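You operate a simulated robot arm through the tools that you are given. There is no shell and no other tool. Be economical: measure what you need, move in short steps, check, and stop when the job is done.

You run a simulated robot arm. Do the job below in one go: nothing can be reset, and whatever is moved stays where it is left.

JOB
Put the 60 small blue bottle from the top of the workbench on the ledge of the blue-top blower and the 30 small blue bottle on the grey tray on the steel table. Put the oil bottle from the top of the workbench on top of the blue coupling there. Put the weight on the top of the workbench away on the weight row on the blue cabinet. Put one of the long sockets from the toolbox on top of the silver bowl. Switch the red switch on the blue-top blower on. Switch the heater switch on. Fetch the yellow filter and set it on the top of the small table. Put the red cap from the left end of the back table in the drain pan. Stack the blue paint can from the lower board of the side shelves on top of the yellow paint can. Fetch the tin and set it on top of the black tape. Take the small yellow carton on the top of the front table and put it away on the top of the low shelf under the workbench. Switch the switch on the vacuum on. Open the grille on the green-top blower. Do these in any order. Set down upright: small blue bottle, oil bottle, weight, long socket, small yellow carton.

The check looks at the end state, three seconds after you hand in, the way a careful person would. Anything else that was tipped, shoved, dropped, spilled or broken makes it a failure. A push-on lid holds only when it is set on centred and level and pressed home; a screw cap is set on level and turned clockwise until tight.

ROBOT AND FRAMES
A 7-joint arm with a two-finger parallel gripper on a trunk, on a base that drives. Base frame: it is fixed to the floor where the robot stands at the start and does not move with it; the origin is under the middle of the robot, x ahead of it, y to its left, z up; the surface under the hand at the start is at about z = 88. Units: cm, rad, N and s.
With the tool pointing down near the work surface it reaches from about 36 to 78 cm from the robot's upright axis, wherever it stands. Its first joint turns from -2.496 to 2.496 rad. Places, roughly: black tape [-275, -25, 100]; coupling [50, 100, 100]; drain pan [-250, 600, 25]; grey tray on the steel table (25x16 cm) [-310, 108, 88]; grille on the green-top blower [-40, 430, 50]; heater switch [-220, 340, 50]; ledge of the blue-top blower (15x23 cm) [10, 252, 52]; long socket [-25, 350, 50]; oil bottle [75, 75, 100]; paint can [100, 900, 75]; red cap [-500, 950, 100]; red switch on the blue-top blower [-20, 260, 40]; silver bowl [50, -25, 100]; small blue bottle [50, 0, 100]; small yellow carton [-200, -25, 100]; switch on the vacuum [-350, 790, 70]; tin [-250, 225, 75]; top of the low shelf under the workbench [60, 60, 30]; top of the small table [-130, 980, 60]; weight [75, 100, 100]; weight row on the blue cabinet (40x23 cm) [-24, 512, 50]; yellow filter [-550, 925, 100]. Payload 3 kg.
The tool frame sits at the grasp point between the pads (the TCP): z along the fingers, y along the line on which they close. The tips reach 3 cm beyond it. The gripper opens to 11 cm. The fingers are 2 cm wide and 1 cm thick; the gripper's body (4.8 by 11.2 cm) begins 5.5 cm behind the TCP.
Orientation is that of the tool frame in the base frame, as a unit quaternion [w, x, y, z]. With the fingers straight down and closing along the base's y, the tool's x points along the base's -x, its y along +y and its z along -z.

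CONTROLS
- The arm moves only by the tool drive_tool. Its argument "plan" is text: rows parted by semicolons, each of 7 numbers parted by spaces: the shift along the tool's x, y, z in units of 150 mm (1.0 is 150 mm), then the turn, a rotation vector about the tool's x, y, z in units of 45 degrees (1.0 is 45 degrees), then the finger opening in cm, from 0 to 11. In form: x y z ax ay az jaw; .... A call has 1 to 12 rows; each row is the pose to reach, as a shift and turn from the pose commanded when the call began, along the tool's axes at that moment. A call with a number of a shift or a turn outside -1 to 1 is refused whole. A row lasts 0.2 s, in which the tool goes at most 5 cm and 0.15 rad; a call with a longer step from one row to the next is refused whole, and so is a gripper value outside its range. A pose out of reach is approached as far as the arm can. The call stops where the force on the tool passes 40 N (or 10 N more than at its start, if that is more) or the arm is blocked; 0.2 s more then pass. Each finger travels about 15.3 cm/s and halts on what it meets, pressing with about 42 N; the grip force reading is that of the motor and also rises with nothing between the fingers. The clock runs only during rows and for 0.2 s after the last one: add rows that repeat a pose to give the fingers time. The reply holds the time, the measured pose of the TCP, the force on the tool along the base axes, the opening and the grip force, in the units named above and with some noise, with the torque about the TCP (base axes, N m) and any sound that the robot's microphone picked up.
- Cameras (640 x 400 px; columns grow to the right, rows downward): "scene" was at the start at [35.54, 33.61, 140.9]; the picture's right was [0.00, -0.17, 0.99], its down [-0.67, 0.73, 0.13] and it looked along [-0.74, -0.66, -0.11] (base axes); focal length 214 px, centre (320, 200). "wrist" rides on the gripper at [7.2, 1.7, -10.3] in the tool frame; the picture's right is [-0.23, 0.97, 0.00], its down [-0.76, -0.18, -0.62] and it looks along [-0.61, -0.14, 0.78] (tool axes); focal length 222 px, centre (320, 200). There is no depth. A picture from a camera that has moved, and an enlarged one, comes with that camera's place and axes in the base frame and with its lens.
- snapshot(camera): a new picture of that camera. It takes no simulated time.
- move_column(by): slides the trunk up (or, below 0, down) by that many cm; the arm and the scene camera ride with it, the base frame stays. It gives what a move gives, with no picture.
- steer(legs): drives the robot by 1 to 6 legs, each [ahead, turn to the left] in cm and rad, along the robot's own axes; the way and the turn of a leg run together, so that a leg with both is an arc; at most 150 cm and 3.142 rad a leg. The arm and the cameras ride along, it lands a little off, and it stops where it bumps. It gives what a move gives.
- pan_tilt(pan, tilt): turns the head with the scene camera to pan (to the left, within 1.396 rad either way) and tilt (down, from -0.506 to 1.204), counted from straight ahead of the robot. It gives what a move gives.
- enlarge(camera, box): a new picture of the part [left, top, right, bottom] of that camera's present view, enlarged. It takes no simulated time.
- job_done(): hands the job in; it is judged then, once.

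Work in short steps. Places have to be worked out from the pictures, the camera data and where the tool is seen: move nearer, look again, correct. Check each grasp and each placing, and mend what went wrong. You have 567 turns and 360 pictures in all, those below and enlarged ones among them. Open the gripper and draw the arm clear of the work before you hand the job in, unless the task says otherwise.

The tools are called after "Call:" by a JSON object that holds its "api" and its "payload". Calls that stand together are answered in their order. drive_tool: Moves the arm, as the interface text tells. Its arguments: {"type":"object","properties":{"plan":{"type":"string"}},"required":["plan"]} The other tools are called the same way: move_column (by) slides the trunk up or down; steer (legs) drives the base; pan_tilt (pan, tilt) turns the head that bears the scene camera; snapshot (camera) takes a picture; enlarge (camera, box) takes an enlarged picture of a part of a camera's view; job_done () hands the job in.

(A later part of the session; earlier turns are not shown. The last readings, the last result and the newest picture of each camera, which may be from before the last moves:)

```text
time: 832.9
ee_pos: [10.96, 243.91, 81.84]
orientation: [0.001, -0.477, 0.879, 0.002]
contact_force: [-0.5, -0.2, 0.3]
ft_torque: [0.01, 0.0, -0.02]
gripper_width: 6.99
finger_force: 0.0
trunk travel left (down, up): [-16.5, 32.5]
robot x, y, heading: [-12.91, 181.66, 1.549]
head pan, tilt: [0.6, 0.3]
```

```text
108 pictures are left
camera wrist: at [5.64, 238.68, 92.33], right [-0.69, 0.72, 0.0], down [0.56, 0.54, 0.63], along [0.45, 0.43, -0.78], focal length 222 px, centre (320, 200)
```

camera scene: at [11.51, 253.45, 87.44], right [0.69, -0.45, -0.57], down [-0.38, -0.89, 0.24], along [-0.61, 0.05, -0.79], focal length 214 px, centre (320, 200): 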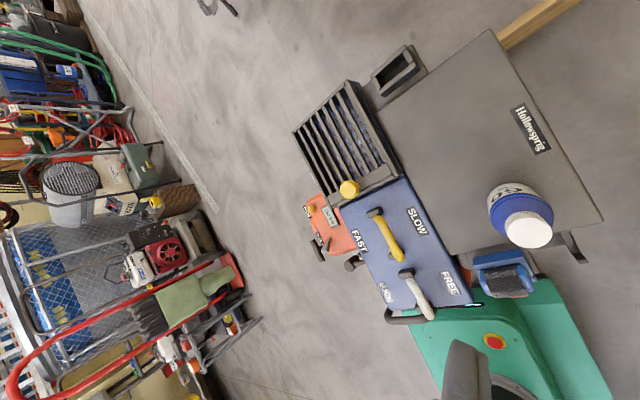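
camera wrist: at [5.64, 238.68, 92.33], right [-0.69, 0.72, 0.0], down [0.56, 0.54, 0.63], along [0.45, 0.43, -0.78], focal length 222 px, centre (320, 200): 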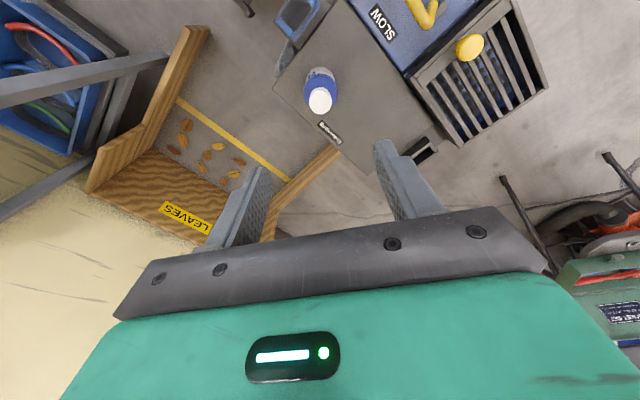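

The 60 bottle stands on the ledge. Now the red switch on the engine (≈(-19.5,257)): I relocate to the blower's west side.

Call:
{"api": "move_column", "payload": {"by": 30}}

Call:
{"api": "steer", "payload": {"legs": [[-28, 0], [0, 0.95], [98, 0], [0, -0.93], [28, 0]]}}

Call:
{"api": "steer", "payload": {"legs": [[0, -1.57]]}}

Call:
{"api": "pan_tilt", "payload": {"pan": 0.3, "tilt": -0.2}}

Call:
{"api": "snapshot", "payload": {"camera": "scene"}}

```text
time: 835.9
ee_pos: [11.06, 243.77, 112.04]
orientation: [0.002, -0.476, 0.879, 0.001]
contact_force: [0.0, -0.7, -0.5]
ft_torque: [0.0, 0.03, 0.03]
gripper_width: 7.0
finger_force: 0.1
trunk travel left (down, up): [-46.5, 2.5]
robot x, y, heading: [-12.87, 181.47, 1.548]
head pan, tilt: [0.6, 0.3]
```

```text
time: 847.3
ee_pos: [-70.52, 276.49, 111.97]
orientation: [0.0, -0.501, 0.866, -0.001]
contact_force: [1.4, -0.5, -0.5]
ft_torque: [0.07, 0.19, -0.01]
gripper_width: 7.03
finger_force: 0.0
trunk travel left (down, up): [-46.5, 2.5]
robot x, y, heading: [-95.54, 213.27, 1.595]
head pan, tilt: [0.6, 0.3]
stopped in leg 4: the robot was blocked; the commanded pose is now the measured one
```

```text
time: 851.8
ee_pos: [-30.39, 193.35, 111.85]
orientation: [0.011, 0.256, 0.966, -0.027]
contact_force: [-0.9, -0.1, -0.4]
ft_torque: [0.01, -0.01, 0.0]
gripper_width: 7.04
finger_force: 0.1
trunk travel left (down, up): [-46.5, 2.5]
robot x, y, heading: [-95.88, 219.78, 0.098]
head pan, tilt: [0.6, 0.3]
stopped in leg 1: the robot was blocked; the commanded pose is now the measured one
```

```text
time: 852.7
ee_pos: [-30.49, 193.55, 111.97]
orientation: [0.012, 0.255, 0.967, -0.025]
contact_force: [0.4, -0.3, -0.9]
ft_torque: [0.0, -0.01, -0.03]
gripper_width: 6.99
finger_force: 0.0
trunk travel left (down, up): [-46.5, 2.5]
robot x, y, heading: [-95.82, 220.3, 0.092]
head pan, tilt: [0.3, -0.201]
```

```text
107 pictures are left
camera scene: at [-17.8, 189.51, 117.47], right [-0.47, -0.85, -0.25], down [-0.82, 0.52, -0.23], along [0.32, 0.1, -0.94], focal length 214 px, centre (320, 200)
```

scene: 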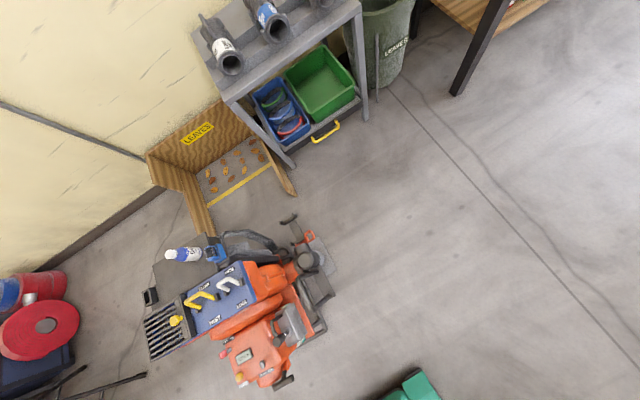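

I continue: back, angle left, and come to about (-82,250) facing +x.

Call:
{"api": "steer", "payload": {"legs": [[-16, 0], [0, 0.9], [32, 0], [0, -0.97]]}}

Call:
{"api": "steer", "payload": {"legs": [[10, 0]]}}

Call:
{"api": "snapshot", "payload": {"camera": "scene"}}

```text
time: 860.8
ee_pos: [-31.36, 215.08, 111.93]
orientation: [0.014, 0.292, 0.956, -0.034]
contact_force: [-0.4, -0.5, -0.9]
ft_torque: [0.02, -0.02, 0.02]
gripper_width: 6.98
finger_force: 0.0
trunk travel left (down, up): [-46.5, 2.5]
robot x, y, heading: [-94.65, 247.13, 0.033]
head pan, tilt: [0.3, -0.201]
```

```text
time: 861.9
ee_pos: [-21.48, 215.43, 111.97]
orientation: [0.014, 0.293, 0.955, -0.035]
contact_force: [0.5, -0.9, -0.3]
ft_torque: [-0.03, 0.03, 0.0]
gripper_width: 6.99
finger_force: 0.2
trunk travel left (down, up): [-46.5, 2.5]
robot x, y, heading: [-84.37, 247.48, 0.035]
head pan, tilt: [0.3, -0.201]
```

```text
106 pictures are left
camera scene: at [-9.07, 210.65, 117.62], right [-0.53, -0.81, -0.24], down [-0.78, 0.58, -0.24], along [0.33, 0.06, -0.94], focal length 214 px, centre (320, 200)
```

scene: 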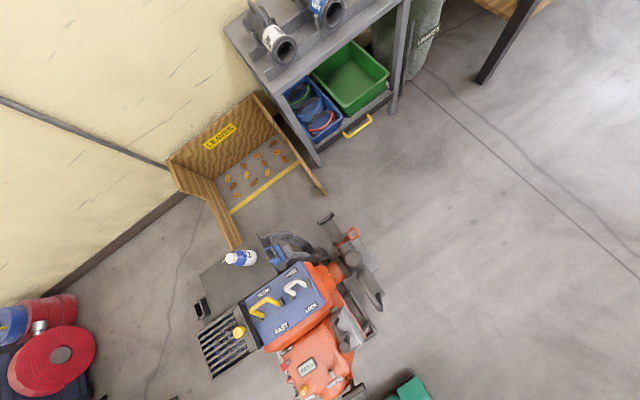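

I bring the hand over toward the red switch in three calls (levelling it).

Call:
{"api": "drive_tool", "payload": {"plan": "0.16 0.26 0 -0.025 0.02 0 4; 0.32 0.52 0 -0.05 0.04 0 2; 0.48 0.79 0 -0.075 0.06 0 0"}}

Call:
{"api": "drive_tool", "payload": {"plan": "0.16 0.26 0 0 0 0 0; 0.32 0.52 0 0 0 0 0; 0.48 0.79 0 0 0 0 0"}}

Call:
{"api": "move_column", "payload": {"by": -25}}

Call:
{"api": "pan_tilt", "payload": {"pan": 0, "tilt": 0.2}}

Call:
{"api": "snapshot", "payload": {"camera": "wrist"}}

```text
time: 862.7
ee_pos: [-20.72, 229.1, 111.09]
orientation: [0.001, 0.293, 0.956, 0.001]
contact_force: [-0.3, 0.4, -0.5]
ft_torque: [0.05, -0.02, -0.01]
gripper_width: 0.02
finger_force: 37.7
trunk travel left (down, up): [-46.5, 2.5]
robot x, y, heading: [-84.48, 247.28, 0.03]
head pan, tilt: [0.3, -0.201]
```

```text
time: 863.5
ee_pos: [-19.94, 243.32, 110.86]
orientation: [0.001, 0.293, 0.956, 0.0]
contact_force: [0.0, -0.3, -0.1]
ft_torque: [0.04, -0.02, -0.01]
gripper_width: 0.0
finger_force: 37.7
trunk travel left (down, up): [-46.5, 2.5]
robot x, y, heading: [-84.55, 247.25, 0.034]
head pan, tilt: [0.3, -0.201]
```

```text
time: 866.1
ee_pos: [-19.93, 243.3, 85.87]
orientation: [0.0, 0.293, 0.956, 0.001]
contact_force: [0.3, 0.8, 0.7]
ft_torque: [0.0, 0.0, -0.01]
gripper_width: 0.01
finger_force: 37.9
trunk travel left (down, up): [-21.5, 27.5]
robot x, y, heading: [-84.71, 247.24, 0.038]
head pan, tilt: [0.3, -0.201]
```

```text
time: 867.0
ee_pos: [-19.96, 243.37, 85.86]
orientation: [0.001, 0.292, 0.956, 0.0]
contact_force: [-0.6, 0.1, 0.2]
ft_torque: [0.04, 0.0, 0.01]
gripper_width: 0.0
finger_force: 37.9
trunk travel left (down, up): [-21.5, 27.5]
robot x, y, heading: [-84.64, 247.41, 0.038]
head pan, tilt: [0.0, 0.201]
```

```text
105 pictures are left
camera wrist: at [-25.05, 248.83, 96.3], right [0.73, 0.68, 0.0], down [0.53, -0.57, 0.62], along [0.42, -0.46, -0.78], focal length 222 px, centre (320, 200)
```

wrist: 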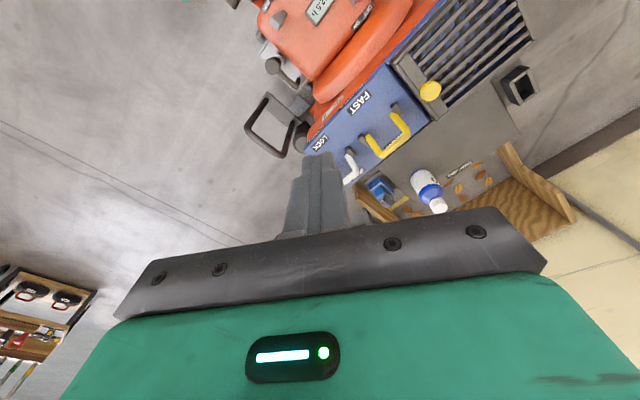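

Call:
{"api": "pan_tilt", "payload": {"pan": 0.7, "tilt": 0.3}}

Call:
{"api": "snapshot", "payload": {"camera": "scene"}}

```text
time: 868.1
ee_pos: [-19.94, 243.34, 85.85]
orientation: [0.001, 0.292, 0.956, 0.001]
contact_force: [-0.9, 0.4, 0.7]
ft_torque: [0.02, 0.03, -0.01]
gripper_width: 0.0
finger_force: 37.4
trunk travel left (down, up): [-21.5, 27.5]
robot x, y, heading: [-84.42, 247.21, 0.037]
head pan, tilt: [0.7, 0.3]
```

```text
104 pictures are left
camera scene: at [-9.39, 243.58, 91.92], right [-0.43, -0.63, -0.64], down [-0.9, 0.38, 0.23], along [0.1, 0.68, -0.73], focal length 214 px, centre (320, 200)
```

scene: 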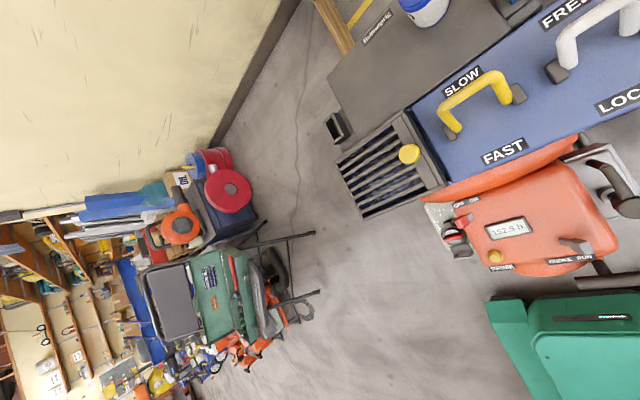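

Call:
{"api": "enlarge", "payload": {"camera": "scene", "box": [410, 170, 550, 290]}}

```text
3.33 times, centred on (480, 230) of scene
camera zoom: at [-9.39, 243.58, 91.92], right [-0.43, -0.63, -0.64], down [-0.9, 0.38, 0.23], along [0.1, 0.68, -0.73], focal length 715 px, centre (-213, 100)
```

zoom: 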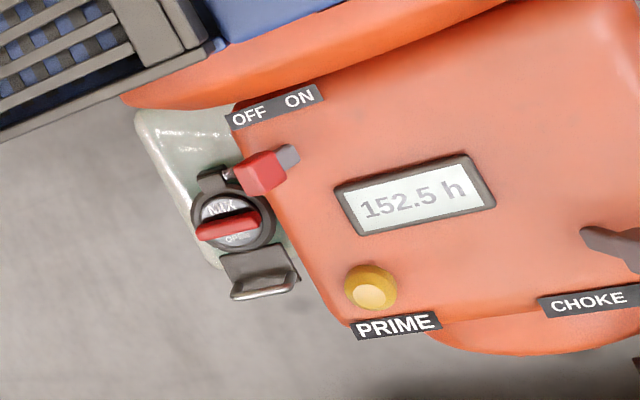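

The red slider sits under "OFF" at about (-20.8,256.2); "ON" is toward −y. I move so that the head camera is right above it.

Call:
{"api": "drive_tool", "payload": {"plan": "0.2 0.11 0 0 0 0 0; 0.4 0.22 0 0 0 0 0; 0.6 0.33 0 0 0 0 0; 0.8 0.43 0 0 0 0 0; 1 0.55 0 0 0 0 0"}}

Call:
{"api": "drive_tool", "payload": {"plan": "0.2 0.1 0.2 0 0 0 0; 0.22 0.1 0.5 0 0 0 0; 0.22 0.1 0.7 0 0 0 0"}}

Call:
{"api": "pan_tilt", "payload": {"pan": 0, "tilt": 0}}

Call:
{"api": "enlarge", "payload": {"camera": "scene", "box": [220, 120, 420, 280]}}

```text
time: 869.3
ee_pos: [-27.68, 258.5, 86.0]
orientation: [0.0, 0.293, 0.956, 0.001]
contact_force: [-0.3, 0.9, 0.3]
ft_torque: [0.01, 0.0, 0.01]
gripper_width: 0.01
finger_force: 37.7
trunk travel left (down, up): [-21.5, 27.5]
robot x, y, heading: [-84.66, 247.68, 0.032]
head pan, tilt: [0.7, 0.3]
```

```text
time: 870.1
ee_pos: [-29.5, 261.56, 75.34]
orientation: [0.0, 0.293, 0.956, 0.001]
contact_force: [0.2, 0.7, 0.2]
ft_torque: [0.01, -0.01, -0.03]
gripper_width: 0.0
finger_force: 37.8
trunk travel left (down, up): [-21.5, 27.5]
robot x, y, heading: [-84.73, 247.49, 0.034]
head pan, tilt: [0.7, 0.3]
```

```text
time: 871.1
ee_pos: [-29.52, 261.62, 75.44]
orientation: [0.0, 0.292, 0.956, 0.001]
contact_force: [-0.2, 0.4, 0.1]
ft_torque: [0.02, 0.01, -0.01]
gripper_width: 0.0
finger_force: 37.9
trunk travel left (down, up): [-21.5, 27.5]
robot x, y, heading: [-84.73, 246.89, 0.028]
head pan, tilt: [0.0, 0.0]
```

```text
2.50 times, centred on (320, 200) of scene
camera zoom: at [-20.11, 255.44, 79.63], right [-0.56, -0.83, 0.0], down [-0.83, 0.56, 0.0], along [0.0, 0.0, -1.0], focal length 536 px, centre (320, 200)
```

zoom: 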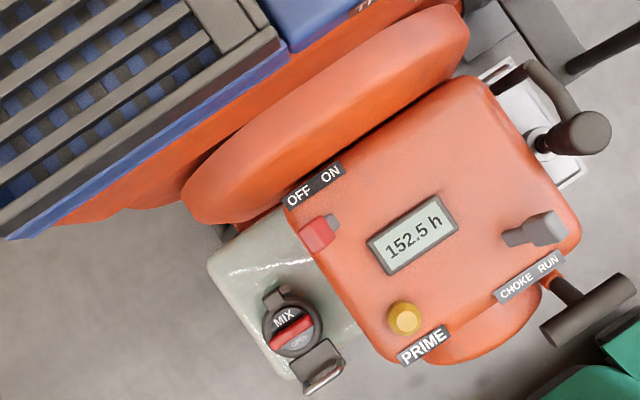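

The red toggle leans toward OFF (+y), base at (-21.6,255.4). I'll push it toward −y with closed fingertips: fold the head, rotate the hand ~56° clockwise and move to its +y side.

Call:
{"api": "pan_tilt", "payload": {"pan": 0, "tilt": 1.2}}

Call:
{"api": "drive_tool", "payload": {"plan": "-0.08 0.05 0 0 0 0.18 0; -0.16 0.1 0 0 0 0.36 0; -0.24 0.15 0 0 0 0.54 0; -0.33 0.2 0 0 0 0.72 0; -0.43 0.24 0.05 0 0 0.9 0"}}

Call:
{"api": "drive_tool", "payload": {"plan": "0 0 0.2 0 0 0.17 0; 0 0 0.45 0 0 0.34 0; 0 0 0.7 0 0 0.34 0; 0 0 0.9 0 0 0.34 0"}}

Call:
{"api": "snapshot", "payload": {"camera": "wrist"}}

```text
time: 872.5
ee_pos: [-29.73, 261.76, 75.49]
orientation: [0.0, 0.292, 0.956, 0.001]
contact_force: [0.0, 0.4, 0.4]
ft_torque: [-0.01, -0.01, 0.02]
gripper_width: 0.04
finger_force: 37.5
trunk travel left (down, up): [-21.5, 27.5]
robot x, y, heading: [-84.73, 247.34, 0.033]
head pan, tilt: [0.0, 1.201]
```

```text
time: 873.7
ee_pos: [-22.17, 261.0, 74.72]
orientation: [0.0, 0.606, 0.796, 0.001]
contact_force: [0.0, 0.2, -0.4]
ft_torque: [-0.01, -0.02, 0.0]
gripper_width: 0.0
finger_force: 37.2
trunk travel left (down, up): [-21.5, 27.5]
robot x, y, heading: [-84.71, 247.31, 0.035]
head pan, tilt: [0.0, 1.201]
```

```text
time: 874.7
ee_pos: [-22.26, 261.09, 61.08]
orientation: [0.0, 0.707, 0.708, 0.001]
contact_force: [-0.4, -0.2, 0.6]
ft_torque: [-0.02, -0.01, 0.0]
gripper_width: 0.0
finger_force: 37.6
trunk travel left (down, up): [-21.5, 27.5]
robot x, y, heading: [-84.76, 247.14, 0.035]
head pan, tilt: [0.0, 1.201]
```

```text
101 pictures are left
camera wrist: at [-20.68, 268.36, 71.48], right [0.97, -0.23, 0.0], down [-0.18, -0.76, 0.62], along [-0.14, -0.61, -0.78], focal length 222 px, centre (320, 200)
```

wrist: 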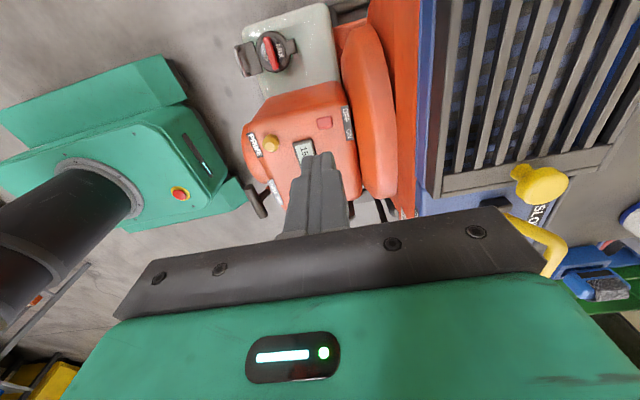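

Call:
{"api": "enlarge", "payload": {"camera": "wrist", "box": [230, 60, 370, 180]}}

```text
3.33 times, centred on (300, 120) of wrist
camera zoom: at [-20.68, 268.36, 71.48], right [0.97, -0.23, 0.0], down [-0.18, -0.76, 0.62], along [-0.14, -0.61, -0.78], focal length 740 px, centre (387, 467)
```

zoom: 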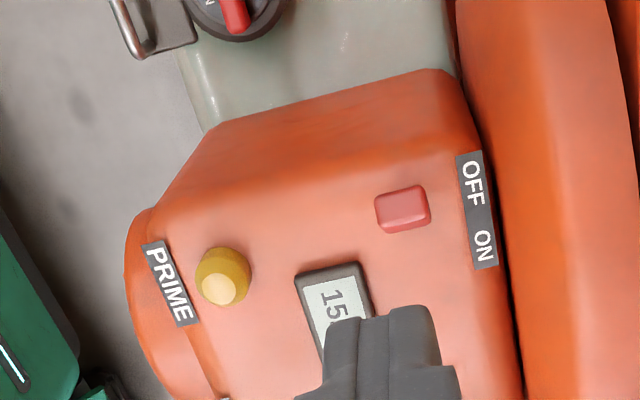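

The engine top is at z≈38; the red toggle knob is at about (-22.2,257.1,39.5). I lower the closed tips on its +y side.

Call:
{"api": "drive_tool", "payload": {"plan": "-0.04 0 0.3 0 0 0 0; -0.07 0 0.6 0 0 0 0; -0.07 0 0.85 0 0 0 0; -0.07 0 1 0 0 0 0"}}

Call:
{"api": "drive_tool", "payload": {"plan": "0 0 0.1 0 0 0 0; 0 0 0.2 0 0 0 0; 0 0 0.27 0 0 0 0"}}

Call:
{"api": "snapshot", "payload": {"camera": "wrist"}}

```text
time: 875.7
ee_pos: [-27.01, 257.95, 51.37]
orientation: [0.0, 0.706, 0.708, 0.001]
contact_force: [-0.5, 0.0, 1.3]
ft_torque: [-0.01, 0.0, -0.03]
gripper_width: 0.0
finger_force: 38.0
out of reach, approached as far as the arm can: row 1, 2, 3, 4
trunk travel left (down, up): [-21.5, 27.5]
robot x, y, heading: [-84.55, 247.63, 0.036]
head pan, tilt: [0.0, 1.201]
```

```text
time: 876.5
ee_pos: [-27.01, 257.62, 50.58]
orientation: [0.001, 0.706, 0.708, 0.001]
contact_force: [0.0, -0.2, 0.1]
ft_torque: [0.01, -0.03, -0.02]
gripper_width: 0.0
finger_force: 37.5
out of reach, approached as far as the arm can: row 1, 2, 3
trunk travel left (down, up): [-21.5, 27.5]
robot x, y, heading: [-84.52, 247.6, 0.036]
head pan, tilt: [0.0, 1.201]
```

```text
99 pictures are left
camera wrist: at [-25.45, 264.97, 61.03], right [0.97, -0.22, 0.0], down [-0.18, -0.76, 0.62], along [-0.14, -0.61, -0.78], focal length 222 px, centre (320, 200)
```

wrist: 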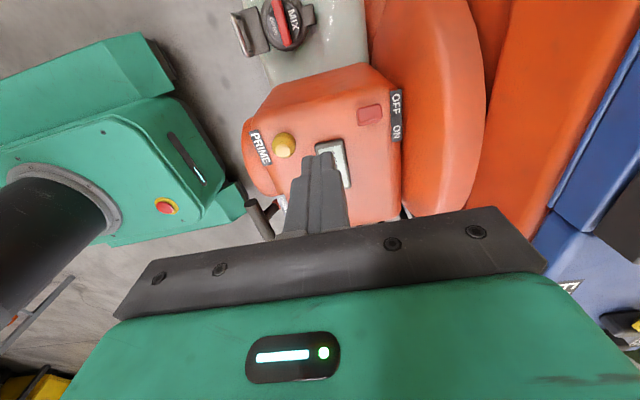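

Arm too low relative to the trunk; I raise the arm 12 cm, re-centre, and lower the trunk instead.

Call:
{"api": "drive_tool", "payload": {"plan": "0 0.05 -0.25 0 0 0 0; 0.05 0.15 -0.5 0 0 0 0; 0.1 0.25 -0.75 0 0 0 0; 0.16 0.32 -0.95 0 0 0 0"}}

Call:
{"api": "move_column", "payload": {"by": -18}}

Call:
{"api": "snapshot", "payload": {"camera": "wrist"}}

```text
time: 877.5
ee_pos: [-22.27, 260.18, 64.77]
orientation: [0.0, 0.706, 0.708, 0.0]
contact_force: [-0.3, -0.7, 0.5]
ft_torque: [-0.02, 0.0, 0.02]
gripper_width: 0.0
finger_force: 37.2
trunk travel left (down, up): [-21.5, 27.5]
robot x, y, heading: [-84.76, 247.46, 0.036]
head pan, tilt: [0.0, 1.201]
```

```text
time: 879.5
ee_pos: [-22.28, 260.15, 46.74]
orientation: [-0.001, 0.706, 0.708, 0.001]
contact_force: [-0.9, -0.8, 0.4]
ft_torque: [0.05, 0.0, 0.03]
gripper_width: 0.0
finger_force: 38.1
trunk travel left (down, up): [-3.5, 45.5]
robot x, y, heading: [-84.4, 247.24, 0.033]
head pan, tilt: [0.0, 1.201]
```

```text
98 pictures are left
camera wrist: at [-20.67, 267.44, 57.22], right [0.97, -0.22, 0.0], down [-0.18, -0.76, 0.62], along [-0.14, -0.61, -0.78], focal length 222 px, centre (320, 200)
```

wrist: 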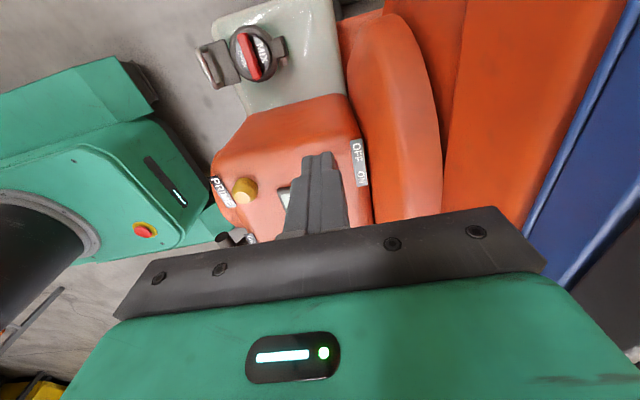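

Call:
{"api": "drive_tool", "payload": {"plan": "0.06 0 0 0 0 0 0; 0.06 0 0.1 0 0 0 0; 0.06 0 0.2 0 0 0 0; 0.06 0 0.26 0 0 0 0; 0.06 0 0.31 0 0 0 0"}}

Call:
{"api": "drive_tool", "payload": {"plan": "-0.05 0 0 0 0 0 0; -0.1 0 0 0 0 0 0; -0.15 0 0 0 0 0 0; -0.2 0 0 0 0 0 0; -0.25 0 0 0 0 0 0; -0.3 0 0 0 0 0 0; -0.34 0 0 0 0 0 0"}}

Call:
{"api": "snapshot", "payload": {"camera": "wrist"}}

```text
time: 880.7
ee_pos: [-22.29, 260.97, 42.08]
orientation: [0.0, 0.706, 0.708, 0.001]
contact_force: [0.3, 0.5, -0.5]
ft_torque: [-0.01, -0.02, -0.01]
gripper_width: 0.0
finger_force: 37.5
trunk travel left (down, up): [-3.5, 45.5]
robot x, y, heading: [-84.49, 247.61, 0.037]
head pan, tilt: [0.0, 1.201]
```

```text
time: 882.3
ee_pos: [-22.17, 255.81, 42.23]
orientation: [-0.001, 0.706, 0.708, 0.001]
contact_force: [-0.2, -0.2, -0.2]
ft_torque: [-0.02, 0.01, 0.02]
gripper_width: 0.01
finger_force: 37.5
trunk travel left (down, up): [-3.5, 45.5]
robot x, y, heading: [-84.5, 247.37, 0.042]
head pan, tilt: [0.0, 1.201]
```

```text
97 pictures are left
camera wrist: at [-20.59, 263.22, 52.63], right [0.97, -0.22, 0.0], down [-0.18, -0.76, 0.62], along [-0.14, -0.61, -0.78], focal length 222 px, centre (320, 200)
```

wrist: 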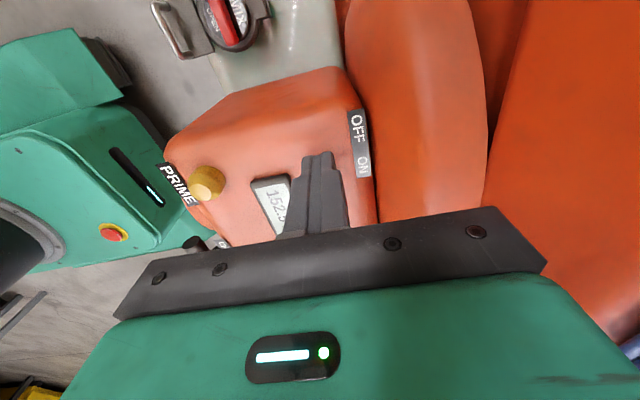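

I lift away and check the toggle's position.

Call:
{"api": "drive_tool", "payload": {"plan": "0 0 -0.3 0 0 0 0; 0.2 0 -0.6 0 0 0 0; 0.4 0 -0.9 0 0 0 0; 0.6 0 -1 0 0 0 0"}}

Call:
{"api": "move_column", "payload": {"by": 15}}

Call:
{"api": "enlarge", "payload": {"camera": "wrist", "box": [230, 40, 400, 180]}}

```text
refused: row 2 steps farther than a row can; nothing moved
```

```text
time: 884.1
ee_pos: [-22.19, 255.96, 57.07]
orientation: [0.0, 0.706, 0.708, 0.001]
contact_force: [0.6, -0.4, 0.0]
ft_torque: [0.0, 0.01, 0.04]
gripper_width: 0.0
finger_force: 38.0
trunk travel left (down, up): [-18.5, 30.5]
robot x, y, heading: [-84.87, 247.57, 0.028]
head pan, tilt: [0.0, 1.201]
```

```text
2.86 times, centred on (315, 110) of wrist
camera zoom: at [-20.56, 263.22, 67.63], right [0.97, -0.22, 0.0], down [-0.18, -0.76, 0.62], along [-0.14, -0.61, -0.78], focal length 635 px, centre (334, 457)
```

zoom: 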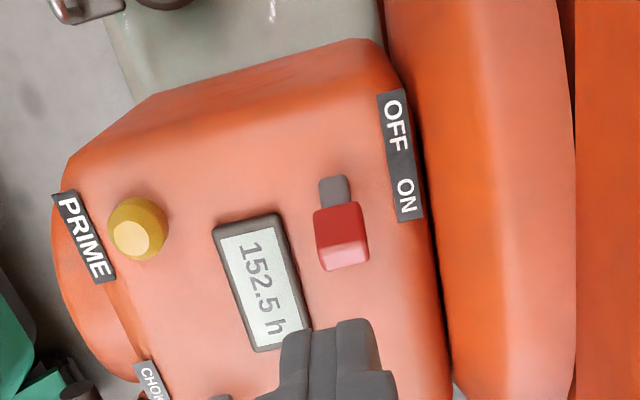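

The toggle now points to ON. Next the heater switch: I raise the hand and drive to about (-135,340) facing −x.

Call:
{"api": "move_column", "payload": {"by": 30}}

Call:
{"api": "steer", "payload": {"legs": [[-48, 0], [0, 1.54], [86, 0], [0, 1.57]]}}

Call:
{"api": "pan_tilt", "payload": {"pan": -0.4, "tilt": -0.3}}

Call:
{"api": "snapshot", "payload": {"camera": "scene"}}

```text
time: 887.1
ee_pos: [-22.24, 255.91, 87.17]
orientation: [-0.001, 0.706, 0.709, 0.0]
contact_force: [-0.4, 0.2, -0.3]
ft_torque: [-0.02, -0.01, 0.04]
gripper_width: 0.0
finger_force: 38.0
trunk travel left (down, up): [-48.5, 0.5]
robot x, y, heading: [-84.27, 247.69, 0.038]
head pan, tilt: [0.0, 1.201]
```

```text
time: 890.0
ee_pos: [-69.96, 253.88, 87.23]
orientation: [-0.001, 0.709, 0.706, 0.0]
contact_force: [0.1, 0.6, -0.6]
ft_torque: [-0.04, 0.0, 0.01]
gripper_width: 0.01
finger_force: 37.8
trunk travel left (down, up): [-48.5, 0.5]
robot x, y, heading: [-132.62, 245.82, 0.031]
head pan, tilt: [0.0, 1.201]
stopped in leg 1: the robot was blocked; the commanded pose is now the measured one
```

```text
time: 891.6
ee_pos: [-69.96, 253.81, 87.38]
orientation: [-0.001, 0.709, 0.705, 0.0]
contact_force: [0.6, 0.3, 0.1]
ft_torque: [0.02, -0.01, -0.02]
gripper_width: 0.0
finger_force: 37.9
trunk travel left (down, up): [-48.5, 0.5]
robot x, y, heading: [-132.17, 245.97, 0.027]
head pan, tilt: [-0.4, -0.3]
```

```text
95 pictures are left
camera scene: at [-72.73, 240.2, 93.22], right [-0.92, 0.0, 0.39], down [-0.11, 0.96, -0.27], along [-0.37, -0.29, -0.88], focal length 214 px, centre (320, 200)
```

scene: 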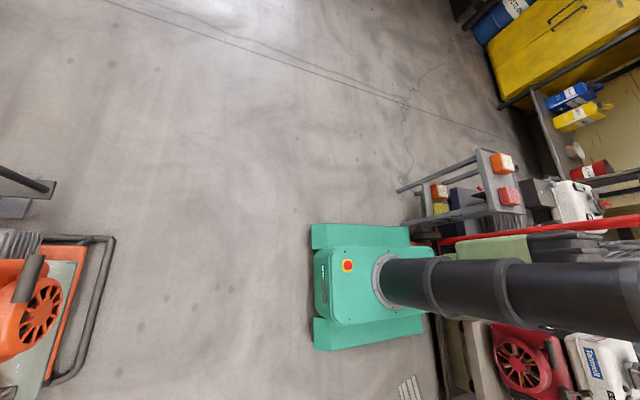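

The rear just touched the trolley behind. I ease forward 8 cm, turn north, and continue.

Call:
{"api": "steer", "payload": {"legs": [[10, 0], [0, 1.54], [84, 0]]}}

Call:
{"api": "steer", "payload": {"legs": [[0, 1.57]]}}

Call:
{"api": "snapshot", "payload": {"camera": "scene"}}

```text
time: 900.6
ee_pos: [-121.74, 393.52, 87.21]
orientation: [0.0, 0.038, 0.999, -0.001]
contact_force: [0.0, 0.1, -0.3]
ft_torque: [0.0, 0.04, 0.02]
gripper_width: 0.0
finger_force: 37.9
trunk travel left (down, up): [-48.5, 0.5]
robot x, y, heading: [-115.31, 330.32, 1.522]
head pan, tilt: [-0.4, -0.3]
```

```text
time: 904.3
ee_pos: [-178.63, 335.27, 87.26]
orientation: [0.001, -0.612, 0.791, -0.002]
contact_force: [0.7, -1.8, -0.8]
ft_torque: [0.05, 0.04, -0.03]
gripper_width: 0.01
finger_force: 37.2
trunk travel left (down, up): [-48.5, 0.5]
robot x, y, heading: [-114.23, 337.44, 2.948]
head pan, tilt: [-0.4, -0.3]
stopped in leg 1: the robot was blocked; the commanded pose is now the measured one
```

```text
94 pictures are left
camera scene: at [-171.88, 347.61, 93.21], right [0.89, -0.23, 0.39], down [-0.13, -0.95, -0.27], along [0.44, 0.19, -0.88], focal length 214 px, centre (320, 200)
```

scene: 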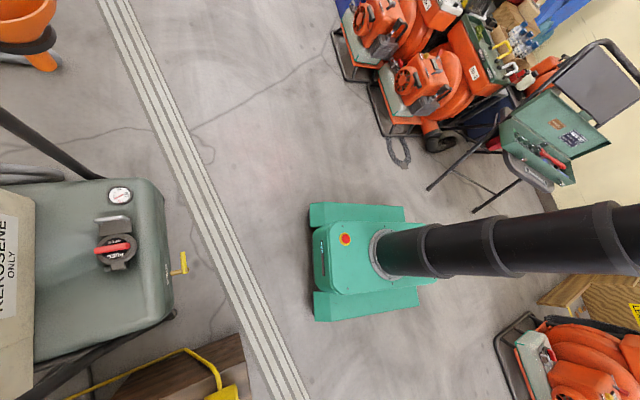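

Call:
{"api": "pan_tilt", "payload": {"pan": 0.6, "tilt": 0.1}}

Call:
{"api": "snapshot", "payload": {"camera": "scene"}}

```text
time: 905.6
ee_pos: [-178.6, 335.36, 87.32]
orientation: [0.001, -0.612, 0.791, -0.002]
contact_force: [0.1, -1.0, 0.0]
ft_torque: [0.0, 0.0, 0.02]
gripper_width: 0.01
finger_force: 38.3
trunk travel left (down, up): [-48.5, 0.5]
robot x, y, heading: [-114.14, 337.52, 2.948]
head pan, tilt: [0.6, 0.099]
```

```text
93 pictures are left
camera scene: at [-180.71, 346.33, 92.85], right [0.8, -0.21, -0.56], down [-0.2, -0.98, 0.08], along [-0.56, 0.04, -0.82], focal length 214 px, centre (320, 200)
```

scene: 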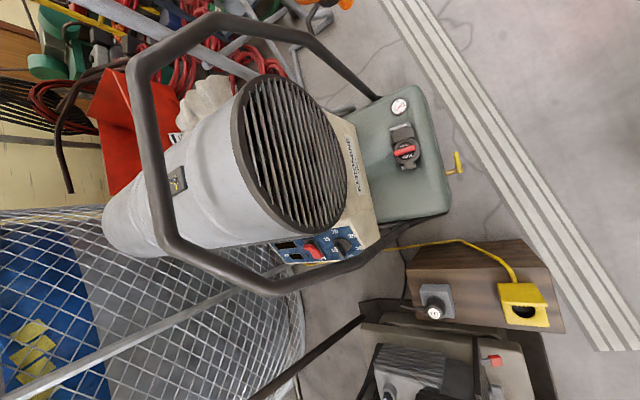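

Call:
{"api": "enlarge", "payload": {"camera": "scene", "box": [250, 200, 410, 300]}}

```text
4.00 times, centred on (330, 250) of scene
camera zoom: at [-180.71, 346.33, 92.85], right [0.8, -0.21, -0.56], down [-0.2, -0.98, 0.08], along [-0.56, 0.04, -0.82], focal length 858 px, centre (280, 0)
```

zoom: 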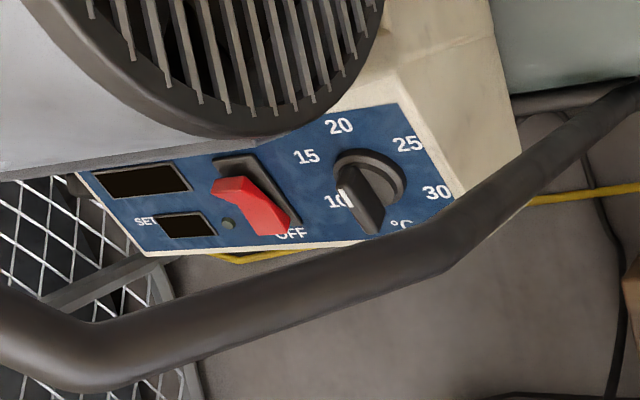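

The heater's red rocker is on a 45° panel (OFF at its lower end) near (-214,337). I first bring the base closer: straighten to −x and advance.

Call:
{"api": "steer", "payload": {"legs": [[0, 0.18], [33, 0]]}}

Call:
{"api": "snapshot", "payload": {"camera": "scene"}}

```text
time: 908.3
ee_pos: [-206.82, 324.03, 87.28]
orientation: [0.001, -0.682, 0.732, -0.001]
contact_force: [-0.6, -0.8, 0.6]
ft_torque: [0.0, -0.06, 0.0]
gripper_width: 0.01
finger_force: 37.2
trunk travel left (down, up): [-48.5, 0.5]
robot x, y, heading: [-143.9, 337.68, -3.129]
head pan, tilt: [0.6, 0.099]
stopped in leg 2: the robot was blocked; the commanded pose is now the measured one
```

```text
91 pictures are left
camera scene: at [-211.01, 334.3, 92.92], right [0.83, -0.06, -0.56], down [-0.01, -1.0, 0.08], along [-0.56, -0.06, -0.82], focal length 214 px, centre (320, 200)
```

scene: 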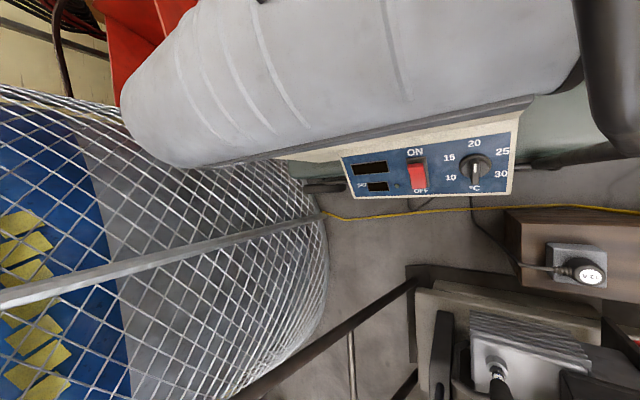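

Call:
{"api": "enlarge", "payload": {"camera": "scene", "box": [380, 135, 460, 205]}}

```text
5.71 times, centred on (420, 170) of scene
camera zoom: at [-211.01, 334.3, 92.92], right [0.83, -0.06, -0.56], down [-0.01, -1.0, 0.08], along [-0.56, -0.06, -0.82], focal length 1226 px, centre (-251, 371)
```

zoom: 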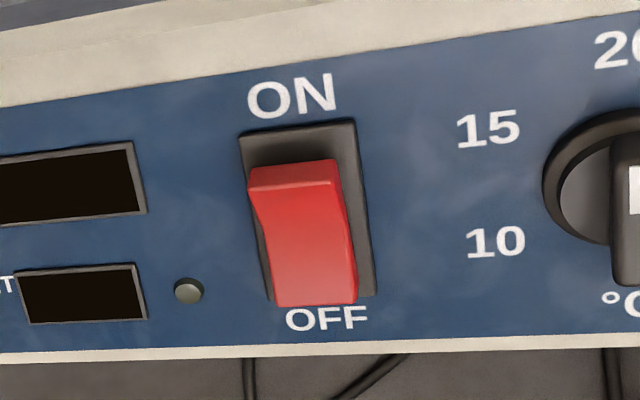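

It's a rocker with the ON (upper) end raised. I'll press it with one finger of the opened gripper, hand in its normal orientation so the palm stays south of the heater's drum. First I rotate back ~94° counter-clockwise and open.

Call:
{"api": "drive_tool", "payload": {"plan": "0 0 0 0 0 -0.167 4; 0 0 0 0 0 -0.333 7; 0 0 0 0 0 -0.5 10; 0 0 0 0 0 -0.667 11; 0 0 0 0 0 -0.833 11; 0 0 0 0 0 -1 11"}}

Call:
{"api": "drive_tool", "payload": {"plan": "0 0 0 0 0 -0.167 11; 0 0 0 0 0 -0.333 11; 0 0 0 0 0 -0.5 11; 0 0 0 0 0 -0.667 11; 0 0 0 0 0 -0.833 11; 0 0 0 0 0 -1 11"}}

Call:
{"api": "move_column", "payload": {"by": -12}}

Call:
{"api": "snapshot", "payload": {"camera": "wrist"}}

```text
time: 909.7
ee_pos: [-206.89, 323.97, 87.29]
orientation: [0.0, 0.91, -0.414, 0.002]
contact_force: [-0.9, -0.4, 0.0]
ft_torque: [0.01, 0.01, 0.0]
gripper_width: 11.01
finger_force: 0.1
trunk travel left (down, up): [-48.5, 0.5]
robot x, y, heading: [-143.33, 337.95, -3.123]
head pan, tilt: [0.6, 0.099]
```

```text
time: 911.1
ee_pos: [-206.84, 323.93, 87.57]
orientation: [0.001, 0.999, -0.034, 0.002]
contact_force: [0.5, -0.4, -0.7]
ft_torque: [0.03, 0.03, -0.01]
gripper_width: 11.03
finger_force: 0.0
trunk travel left (down, up): [-48.5, 0.5]
robot x, y, heading: [-143.45, 337.79, -3.127]
head pan, tilt: [0.6, 0.099]
```

```text
time: 912.6
ee_pos: [-206.95, 323.96, 75.41]
orientation: [0.001, 0.999, -0.035, 0.001]
contact_force: [-0.1, 0.2, -0.9]
ft_torque: [0.0, -0.01, 0.0]
gripper_width: 11.0
finger_force: 0.1
trunk travel left (down, up): [-36.5, 12.5]
robot x, y, heading: [-143.67, 337.55, -3.129]
head pan, tilt: [0.6, 0.099]
```

```text
89 pictures are left
camera wrist: at [-199.83, 321.82, 85.9], right [-0.29, -0.96, 0.0], down [-0.75, 0.23, 0.62], along [-0.59, 0.18, -0.78], focal length 222 px, centre (320, 200)
```

wrist: 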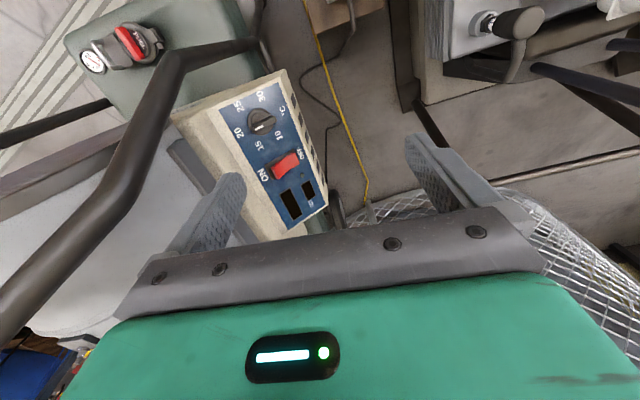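

Triangulated ON end: (-219.2,337.4,46.7). I pitch the hand outward 20° for reach, position the +y finger above it, and lower the trunk.

Call:
{"api": "drive_tool", "payload": {"plan": "-0.2 -0.11 -0.18 0 -0.11 0 11; -0.4 -0.22 -0.36 0 -0.22 0 11; -0.6 -0.33 -0.55 0 -0.33 0 11; -0.805 -0.44 -0.73 0 -0.444 0 11"}}

Call:
{"api": "move_column", "payload": {"by": -30}}

Call:
{"api": "snapshot", "payload": {"camera": "wrist"}}

```text
time: 913.6
ee_pos: [-218.52, 331.42, 86.51]
orientation: [-0.006, 0.985, -0.034, -0.172]
contact_force: [0.3, 0.3, -0.3]
ft_torque: [0.03, -0.02, 0.01]
gripper_width: 11.0
finger_force: 0.1
trunk travel left (down, up): [-36.5, 12.5]
robot x, y, heading: [-143.77, 337.49, -3.124]
head pan, tilt: [0.6, 0.099]
```

```text
time: 916.6
ee_pos: [-218.42, 331.46, 56.4]
orientation: [-0.005, 0.985, -0.034, -0.171]
contact_force: [0.8, 0.3, 0.3]
ft_torque: [-0.01, -0.04, 0.0]
gripper_width: 11.0
finger_force: 0.0
trunk travel left (down, up): [-6.5, 42.5]
robot x, y, heading: [-143.35, 337.48, -3.129]
head pan, tilt: [0.6, 0.099]
```

```text
88 pictures are left
camera wrist: at [-208.23, 329.13, 63.84], right [-0.28, -0.96, 0.08], down [-0.49, 0.21, 0.84], along [-0.82, 0.2, -0.53], focal length 222 px, centre (320, 200)
```

wrist: 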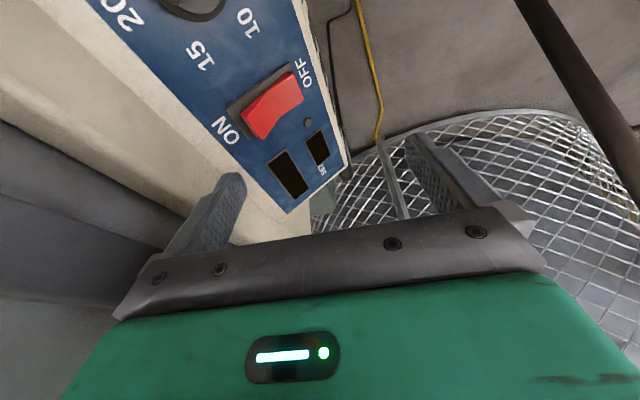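

The finger is directly above the ON end. I press straight down in small steps.

Call:
{"api": "drive_tool", "payload": {"plan": "0.06 0 0.17 0 0 0 11; 0.115 0 0.32 0 0 0 11; 0.14 -0.01 0.39 0 0 0 11; 0.155 -0.01 0.43 0 0 0 11; 0.17 -0.01 0.47 0 0 0 11; 0.185 -0.01 0.51 0 0 0 11; 0.2 -0.01 0.55 0 0 0 11; 0.215 -0.01 0.59 0 0 0 11"}}

Call:
{"api": "snapshot", "payload": {"camera": "wrist"}}

```text
time: 917.6
ee_pos: [-218.43, 331.61, 50.17]
orientation: [-0.005, 0.984, -0.035, -0.173]
contact_force: [20.4, 1.2, 27.5]
ft_torque: [1.85, -0.67, -1.33]
gripper_width: 11.02
finger_force: 0.0
trunk travel left (down, up): [-6.5, 42.5]
robot x, y, heading: [-143.39, 337.67, -3.13]
head pan, tilt: [0.6, 0.099]
stopped in row 5: the force on the tool passed its limit at 47 N (the readings are from after the stop); the commanded pose is now the measured one
```

```text
87 pictures are left
camera wrist: at [-208.22, 329.29, 57.52], right [-0.28, -0.96, 0.08], down [-0.49, 0.21, 0.85], along [-0.83, 0.2, -0.53], focal length 222 px, centre (320, 200)
```

wrist: 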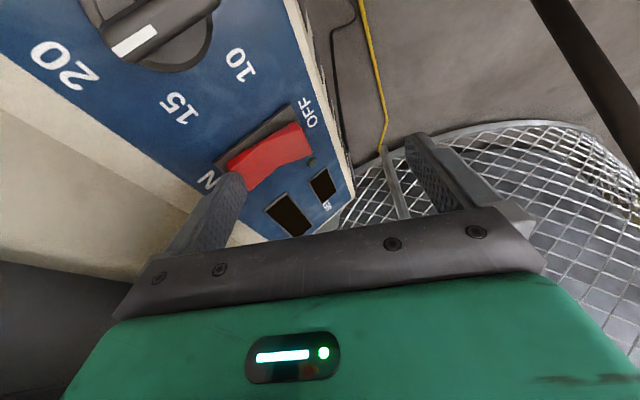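

The fingertip landed on the panel just above the rocker. I lift, shift ~1.3 cm toward −y, and press again.

Call:
{"api": "drive_tool", "payload": {"plan": "-0.03 0 -0.08 0 0 0 11; -0.03 0.09 -0.08 0 0 0 11; 0 0.09 0 0 0 0 11; 0.015 0.09 0.04 0 0 0 11; 0.03 0.09 0.08 0 0 0 11; 0.045 0.09 0.12 0 0 0 11; 0.06 0.09 0.16 0 0 0 11"}}

Call:
{"api": "snapshot", "payload": {"camera": "wrist"}}

```text
time: 918.8
ee_pos: [-218.7, 330.18, 49.77]
orientation: [-0.003, 0.984, -0.034, -0.177]
contact_force: [22.3, -0.6, 29.6]
ft_torque: [1.91, -0.78, -1.5]
gripper_width: 10.99
finger_force: 0.0
trunk travel left (down, up): [-6.5, 42.5]
robot x, y, heading: [-143.55, 337.57, -3.13]
head pan, tilt: [0.6, 0.099]
stopped in row 5: the force on the tool passed its limit at 54 N (the readings are from after the stop); the commanded pose is now the measured one
```

```text
86 pictures are left
camera wrist: at [-208.48, 327.9, 57.03], right [-0.28, -0.96, 0.08], down [-0.48, 0.22, 0.85], along [-0.83, 0.2, -0.52], focal length 222 px, centre (320, 200)
```

wrist: 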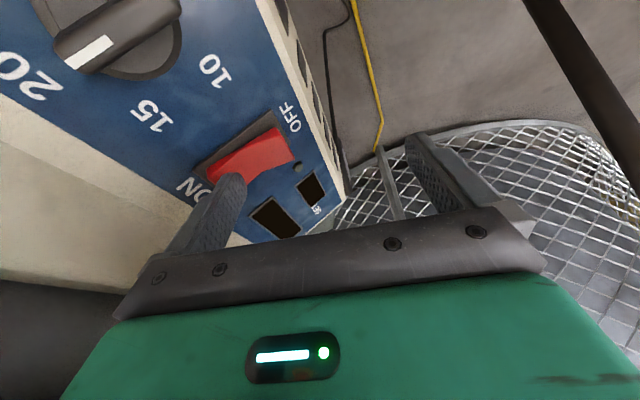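

Call:
{"api": "drive_tool", "payload": {"plan": "-0.05 0 -0.2 0 0 0 11; -0.1 0 -0.45 0 0 0 11; -0.15 0 -0.7 0 0 0 11"}}

Call:
{"api": "enlarge", "payload": {"camera": "wrist", "box": [180, 40, 340, 200]}}

```text
time: 919.6
ee_pos: [-217.31, 330.25, 60.02]
orientation: [-0.004, 0.984, -0.034, -0.176]
contact_force: [-0.6, -0.1, -1.1]
ft_torque: [-0.03, 0.04, 0.01]
gripper_width: 11.01
finger_force: 0.0
trunk travel left (down, up): [-6.5, 42.5]
robot x, y, heading: [-143.49, 337.35, -3.131]
head pan, tilt: [0.6, 0.099]
```

```text
2.50 times, centred on (260, 120) of wrist
camera zoom: at [-207.01, 327.93, 67.36], right [-0.28, -0.96, 0.08], down [-0.49, 0.21, 0.85], along [-0.83, 0.2, -0.53], focal length 555 px, centre (470, 400)
```

zoom: 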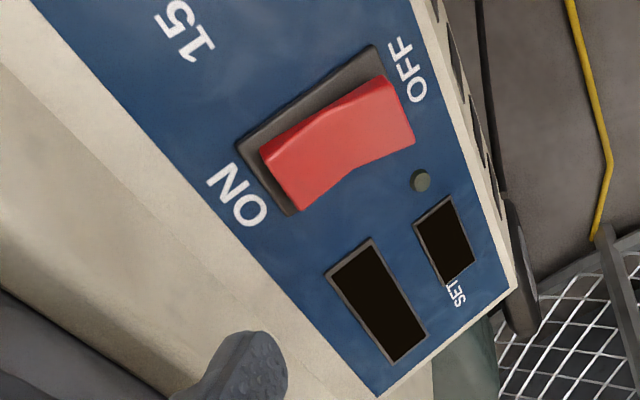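

Displays are still dark, so it hasn't switched. The second press was too near the pivot; I aim for y≈337 with a slightly inward (+y) press.

Call:
{"api": "drive_tool", "payload": {"plan": "0.05 -0.01 0.23 0 0 0 11; 0.107 -0.019 0.466 0 0 0 11; 0.125 -0.03 0.52 0 0 0 11; 0.14 -0.04 0.56 0 0 0 11; 0.15 -0.048 0.59 0 0 0 11; 0.16 -0.055 0.62 0 0 0 11; 0.17 -0.06 0.65 0 0 0 11; 0.18 -0.067 0.68 0 0 0 11; 0.19 -0.075 0.71 0 0 0 11"}}

Call:
{"api": "snapshot", "payload": {"camera": "wrist"}}

```text
time: 921.5
ee_pos: [-218.23, 331.15, 49.95]
orientation: [-0.004, 0.983, -0.035, -0.178]
contact_force: [20.4, -1.0, 28.5]
ft_torque: [1.8, -0.61, -1.34]
gripper_width: 10.97
finger_force: 0.1
trunk travel left (down, up): [-6.5, 42.5]
robot x, y, heading: [-143.46, 337.63, -3.131]
head pan, tilt: [0.6, 0.099]
stopped in row 9: the force on the tool passed its limit at 46 N (the readings are from after the stop); the commanded pose is now the measured one
```

```text
84 pictures are left
camera wrist: at [-207.97, 328.86, 57.27], right [-0.28, -0.96, 0.08], down [-0.48, 0.22, 0.85], along [-0.83, 0.2, -0.52], focal length 222 px, centre (320, 200)
```

wrist: 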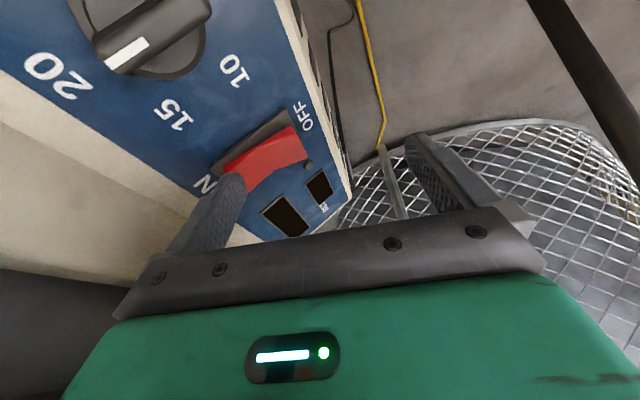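

The contact isn't moving the rocker. I look from the other side with the head camera to see exactly where the fingertip is.

Call:
{"api": "pan_tilt", "payload": {"pan": -0.3, "tilt": 0.35}}

Call:
{"api": "snapshot", "payload": {"camera": "scene"}}

```text
time: 922.7
ee_pos: [-218.14, 331.12, 49.85]
orientation: [-0.005, 0.983, -0.034, -0.179]
contact_force: [17.8, -2.4, 34.6]
ft_torque: [2.07, -0.57, -1.12]
gripper_width: 10.89
finger_force: 0.0
trunk travel left (down, up): [-6.5, 42.5]
robot x, y, heading: [-143.74, 337.37, -3.126]
head pan, tilt: [-0.3, 0.351]
```

```text
83 pictures are left
camera scene: at [-223.47, 334.23, 56.76], right [0.17, 0.95, 0.27], down [0.99, -0.17, -0.02], along [0.02, 0.27, -0.96], focal length 214 px, centre (320, 200)
```

scene: 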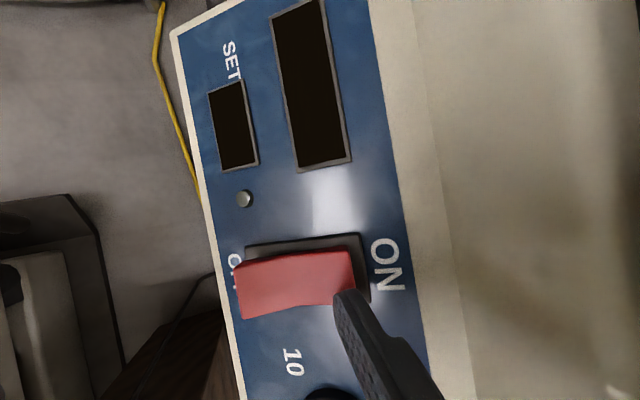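

Now it's clear: the fingertip is on the panel beside the rocker's ON end, 1.4 cm too far toward +x. I lift, shift −x 1.4 cm, and press.

Call:
{"api": "drive_tool", "payload": {"plan": "-0.03 0 -0.08 0 0 0 11; -0.117 0 -0.05 0 0 0 11; -0.1 0 0 0 0 0 11; -0.08 0 0.04 0 0 0 11; -0.065 -0.005 0.08 0 0 0 11; -0.05 -0.01 0.12 0 0 0 11; -0.035 -0.015 0.16 0 0 0 11"}}

Call:
{"api": "snapshot", "payload": {"camera": "scene"}}

```text
time: 923.8
ee_pos: [-219.82, 331.13, 50.13]
orientation: [-0.005, 0.982, -0.035, -0.184]
contact_force: [22.6, -1.8, 30.0]
ft_torque: [1.98, -0.76, -1.5]
gripper_width: 10.99
finger_force: 0.1
out of reach, approached as far as the arm can: row 5
trunk travel left (down, up): [-6.5, 42.5]
robot x, y, heading: [-143.45, 337.63, -3.125]
head pan, tilt: [-0.3, 0.351]
stopped in row 5: the force on the tool passed its limit at 54 N (the readings are from after the stop); the commanded pose is now the measured one
```

```text
82 pictures are left
camera scene: at [-224.82, 334.32, 56.95], right [0.17, 0.95, 0.27], down [0.99, -0.17, -0.03], along [0.02, 0.27, -0.96], focal length 214 px, centre (320, 200)
```

scene: 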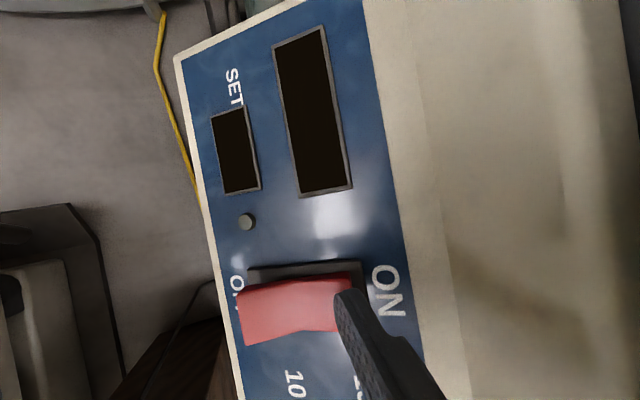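

The tip is half on the bezel. I shift 0.7 cm toward −y and press again.

Call:
{"api": "drive_tool", "payload": {"plan": "-0.02 0 -0.06 0 0 0 11; -0.02 0.05 -0.05 0 0 0 11; 0 0.05 0 0 0 0 11; 0.012 0.048 0.035 0 0 0 11; 0.024 0.046 0.07 0 0 0 11; 0.036 0.044 0.105 0 0 0 11; 0.048 0.042 0.14 0 0 0 11"}}

Call:
{"api": "snapshot", "payload": {"camera": "scene"}}

```text
time: 924.9
ee_pos: [-219.95, 330.62, 49.82]
orientation: [-0.006, 0.982, -0.034, -0.184]
contact_force: [22.7, -1.2, 29.7]
ft_torque: [1.95, -0.75, -1.44]
gripper_width: 10.98
finger_force: 0.1
trunk travel left (down, up): [-6.5, 42.5]
robot x, y, heading: [-143.14, 337.47, -3.127]
head pan, tilt: [-0.3, 0.351]
stopped in row 5: the force on the tool passed its limit at 55 N (the readings are from after the stop); the commanded pose is now the measured one
```

```text
81 pictures are left
camera scene: at [-224.95, 333.58, 56.7], right [0.17, 0.95, 0.27], down [0.99, -0.17, -0.04], along [0.01, 0.28, -0.96], focal length 214 px, centre (320, 200)
```

scene: 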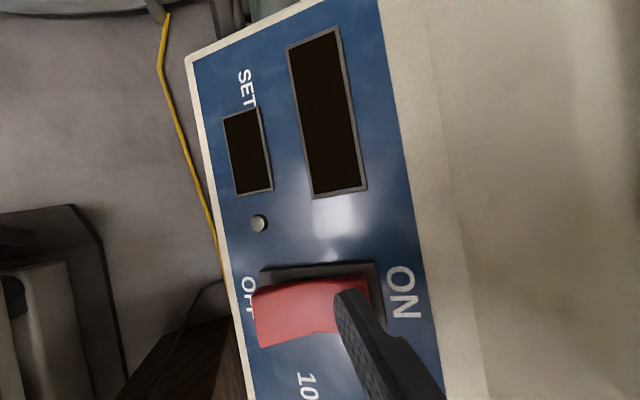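

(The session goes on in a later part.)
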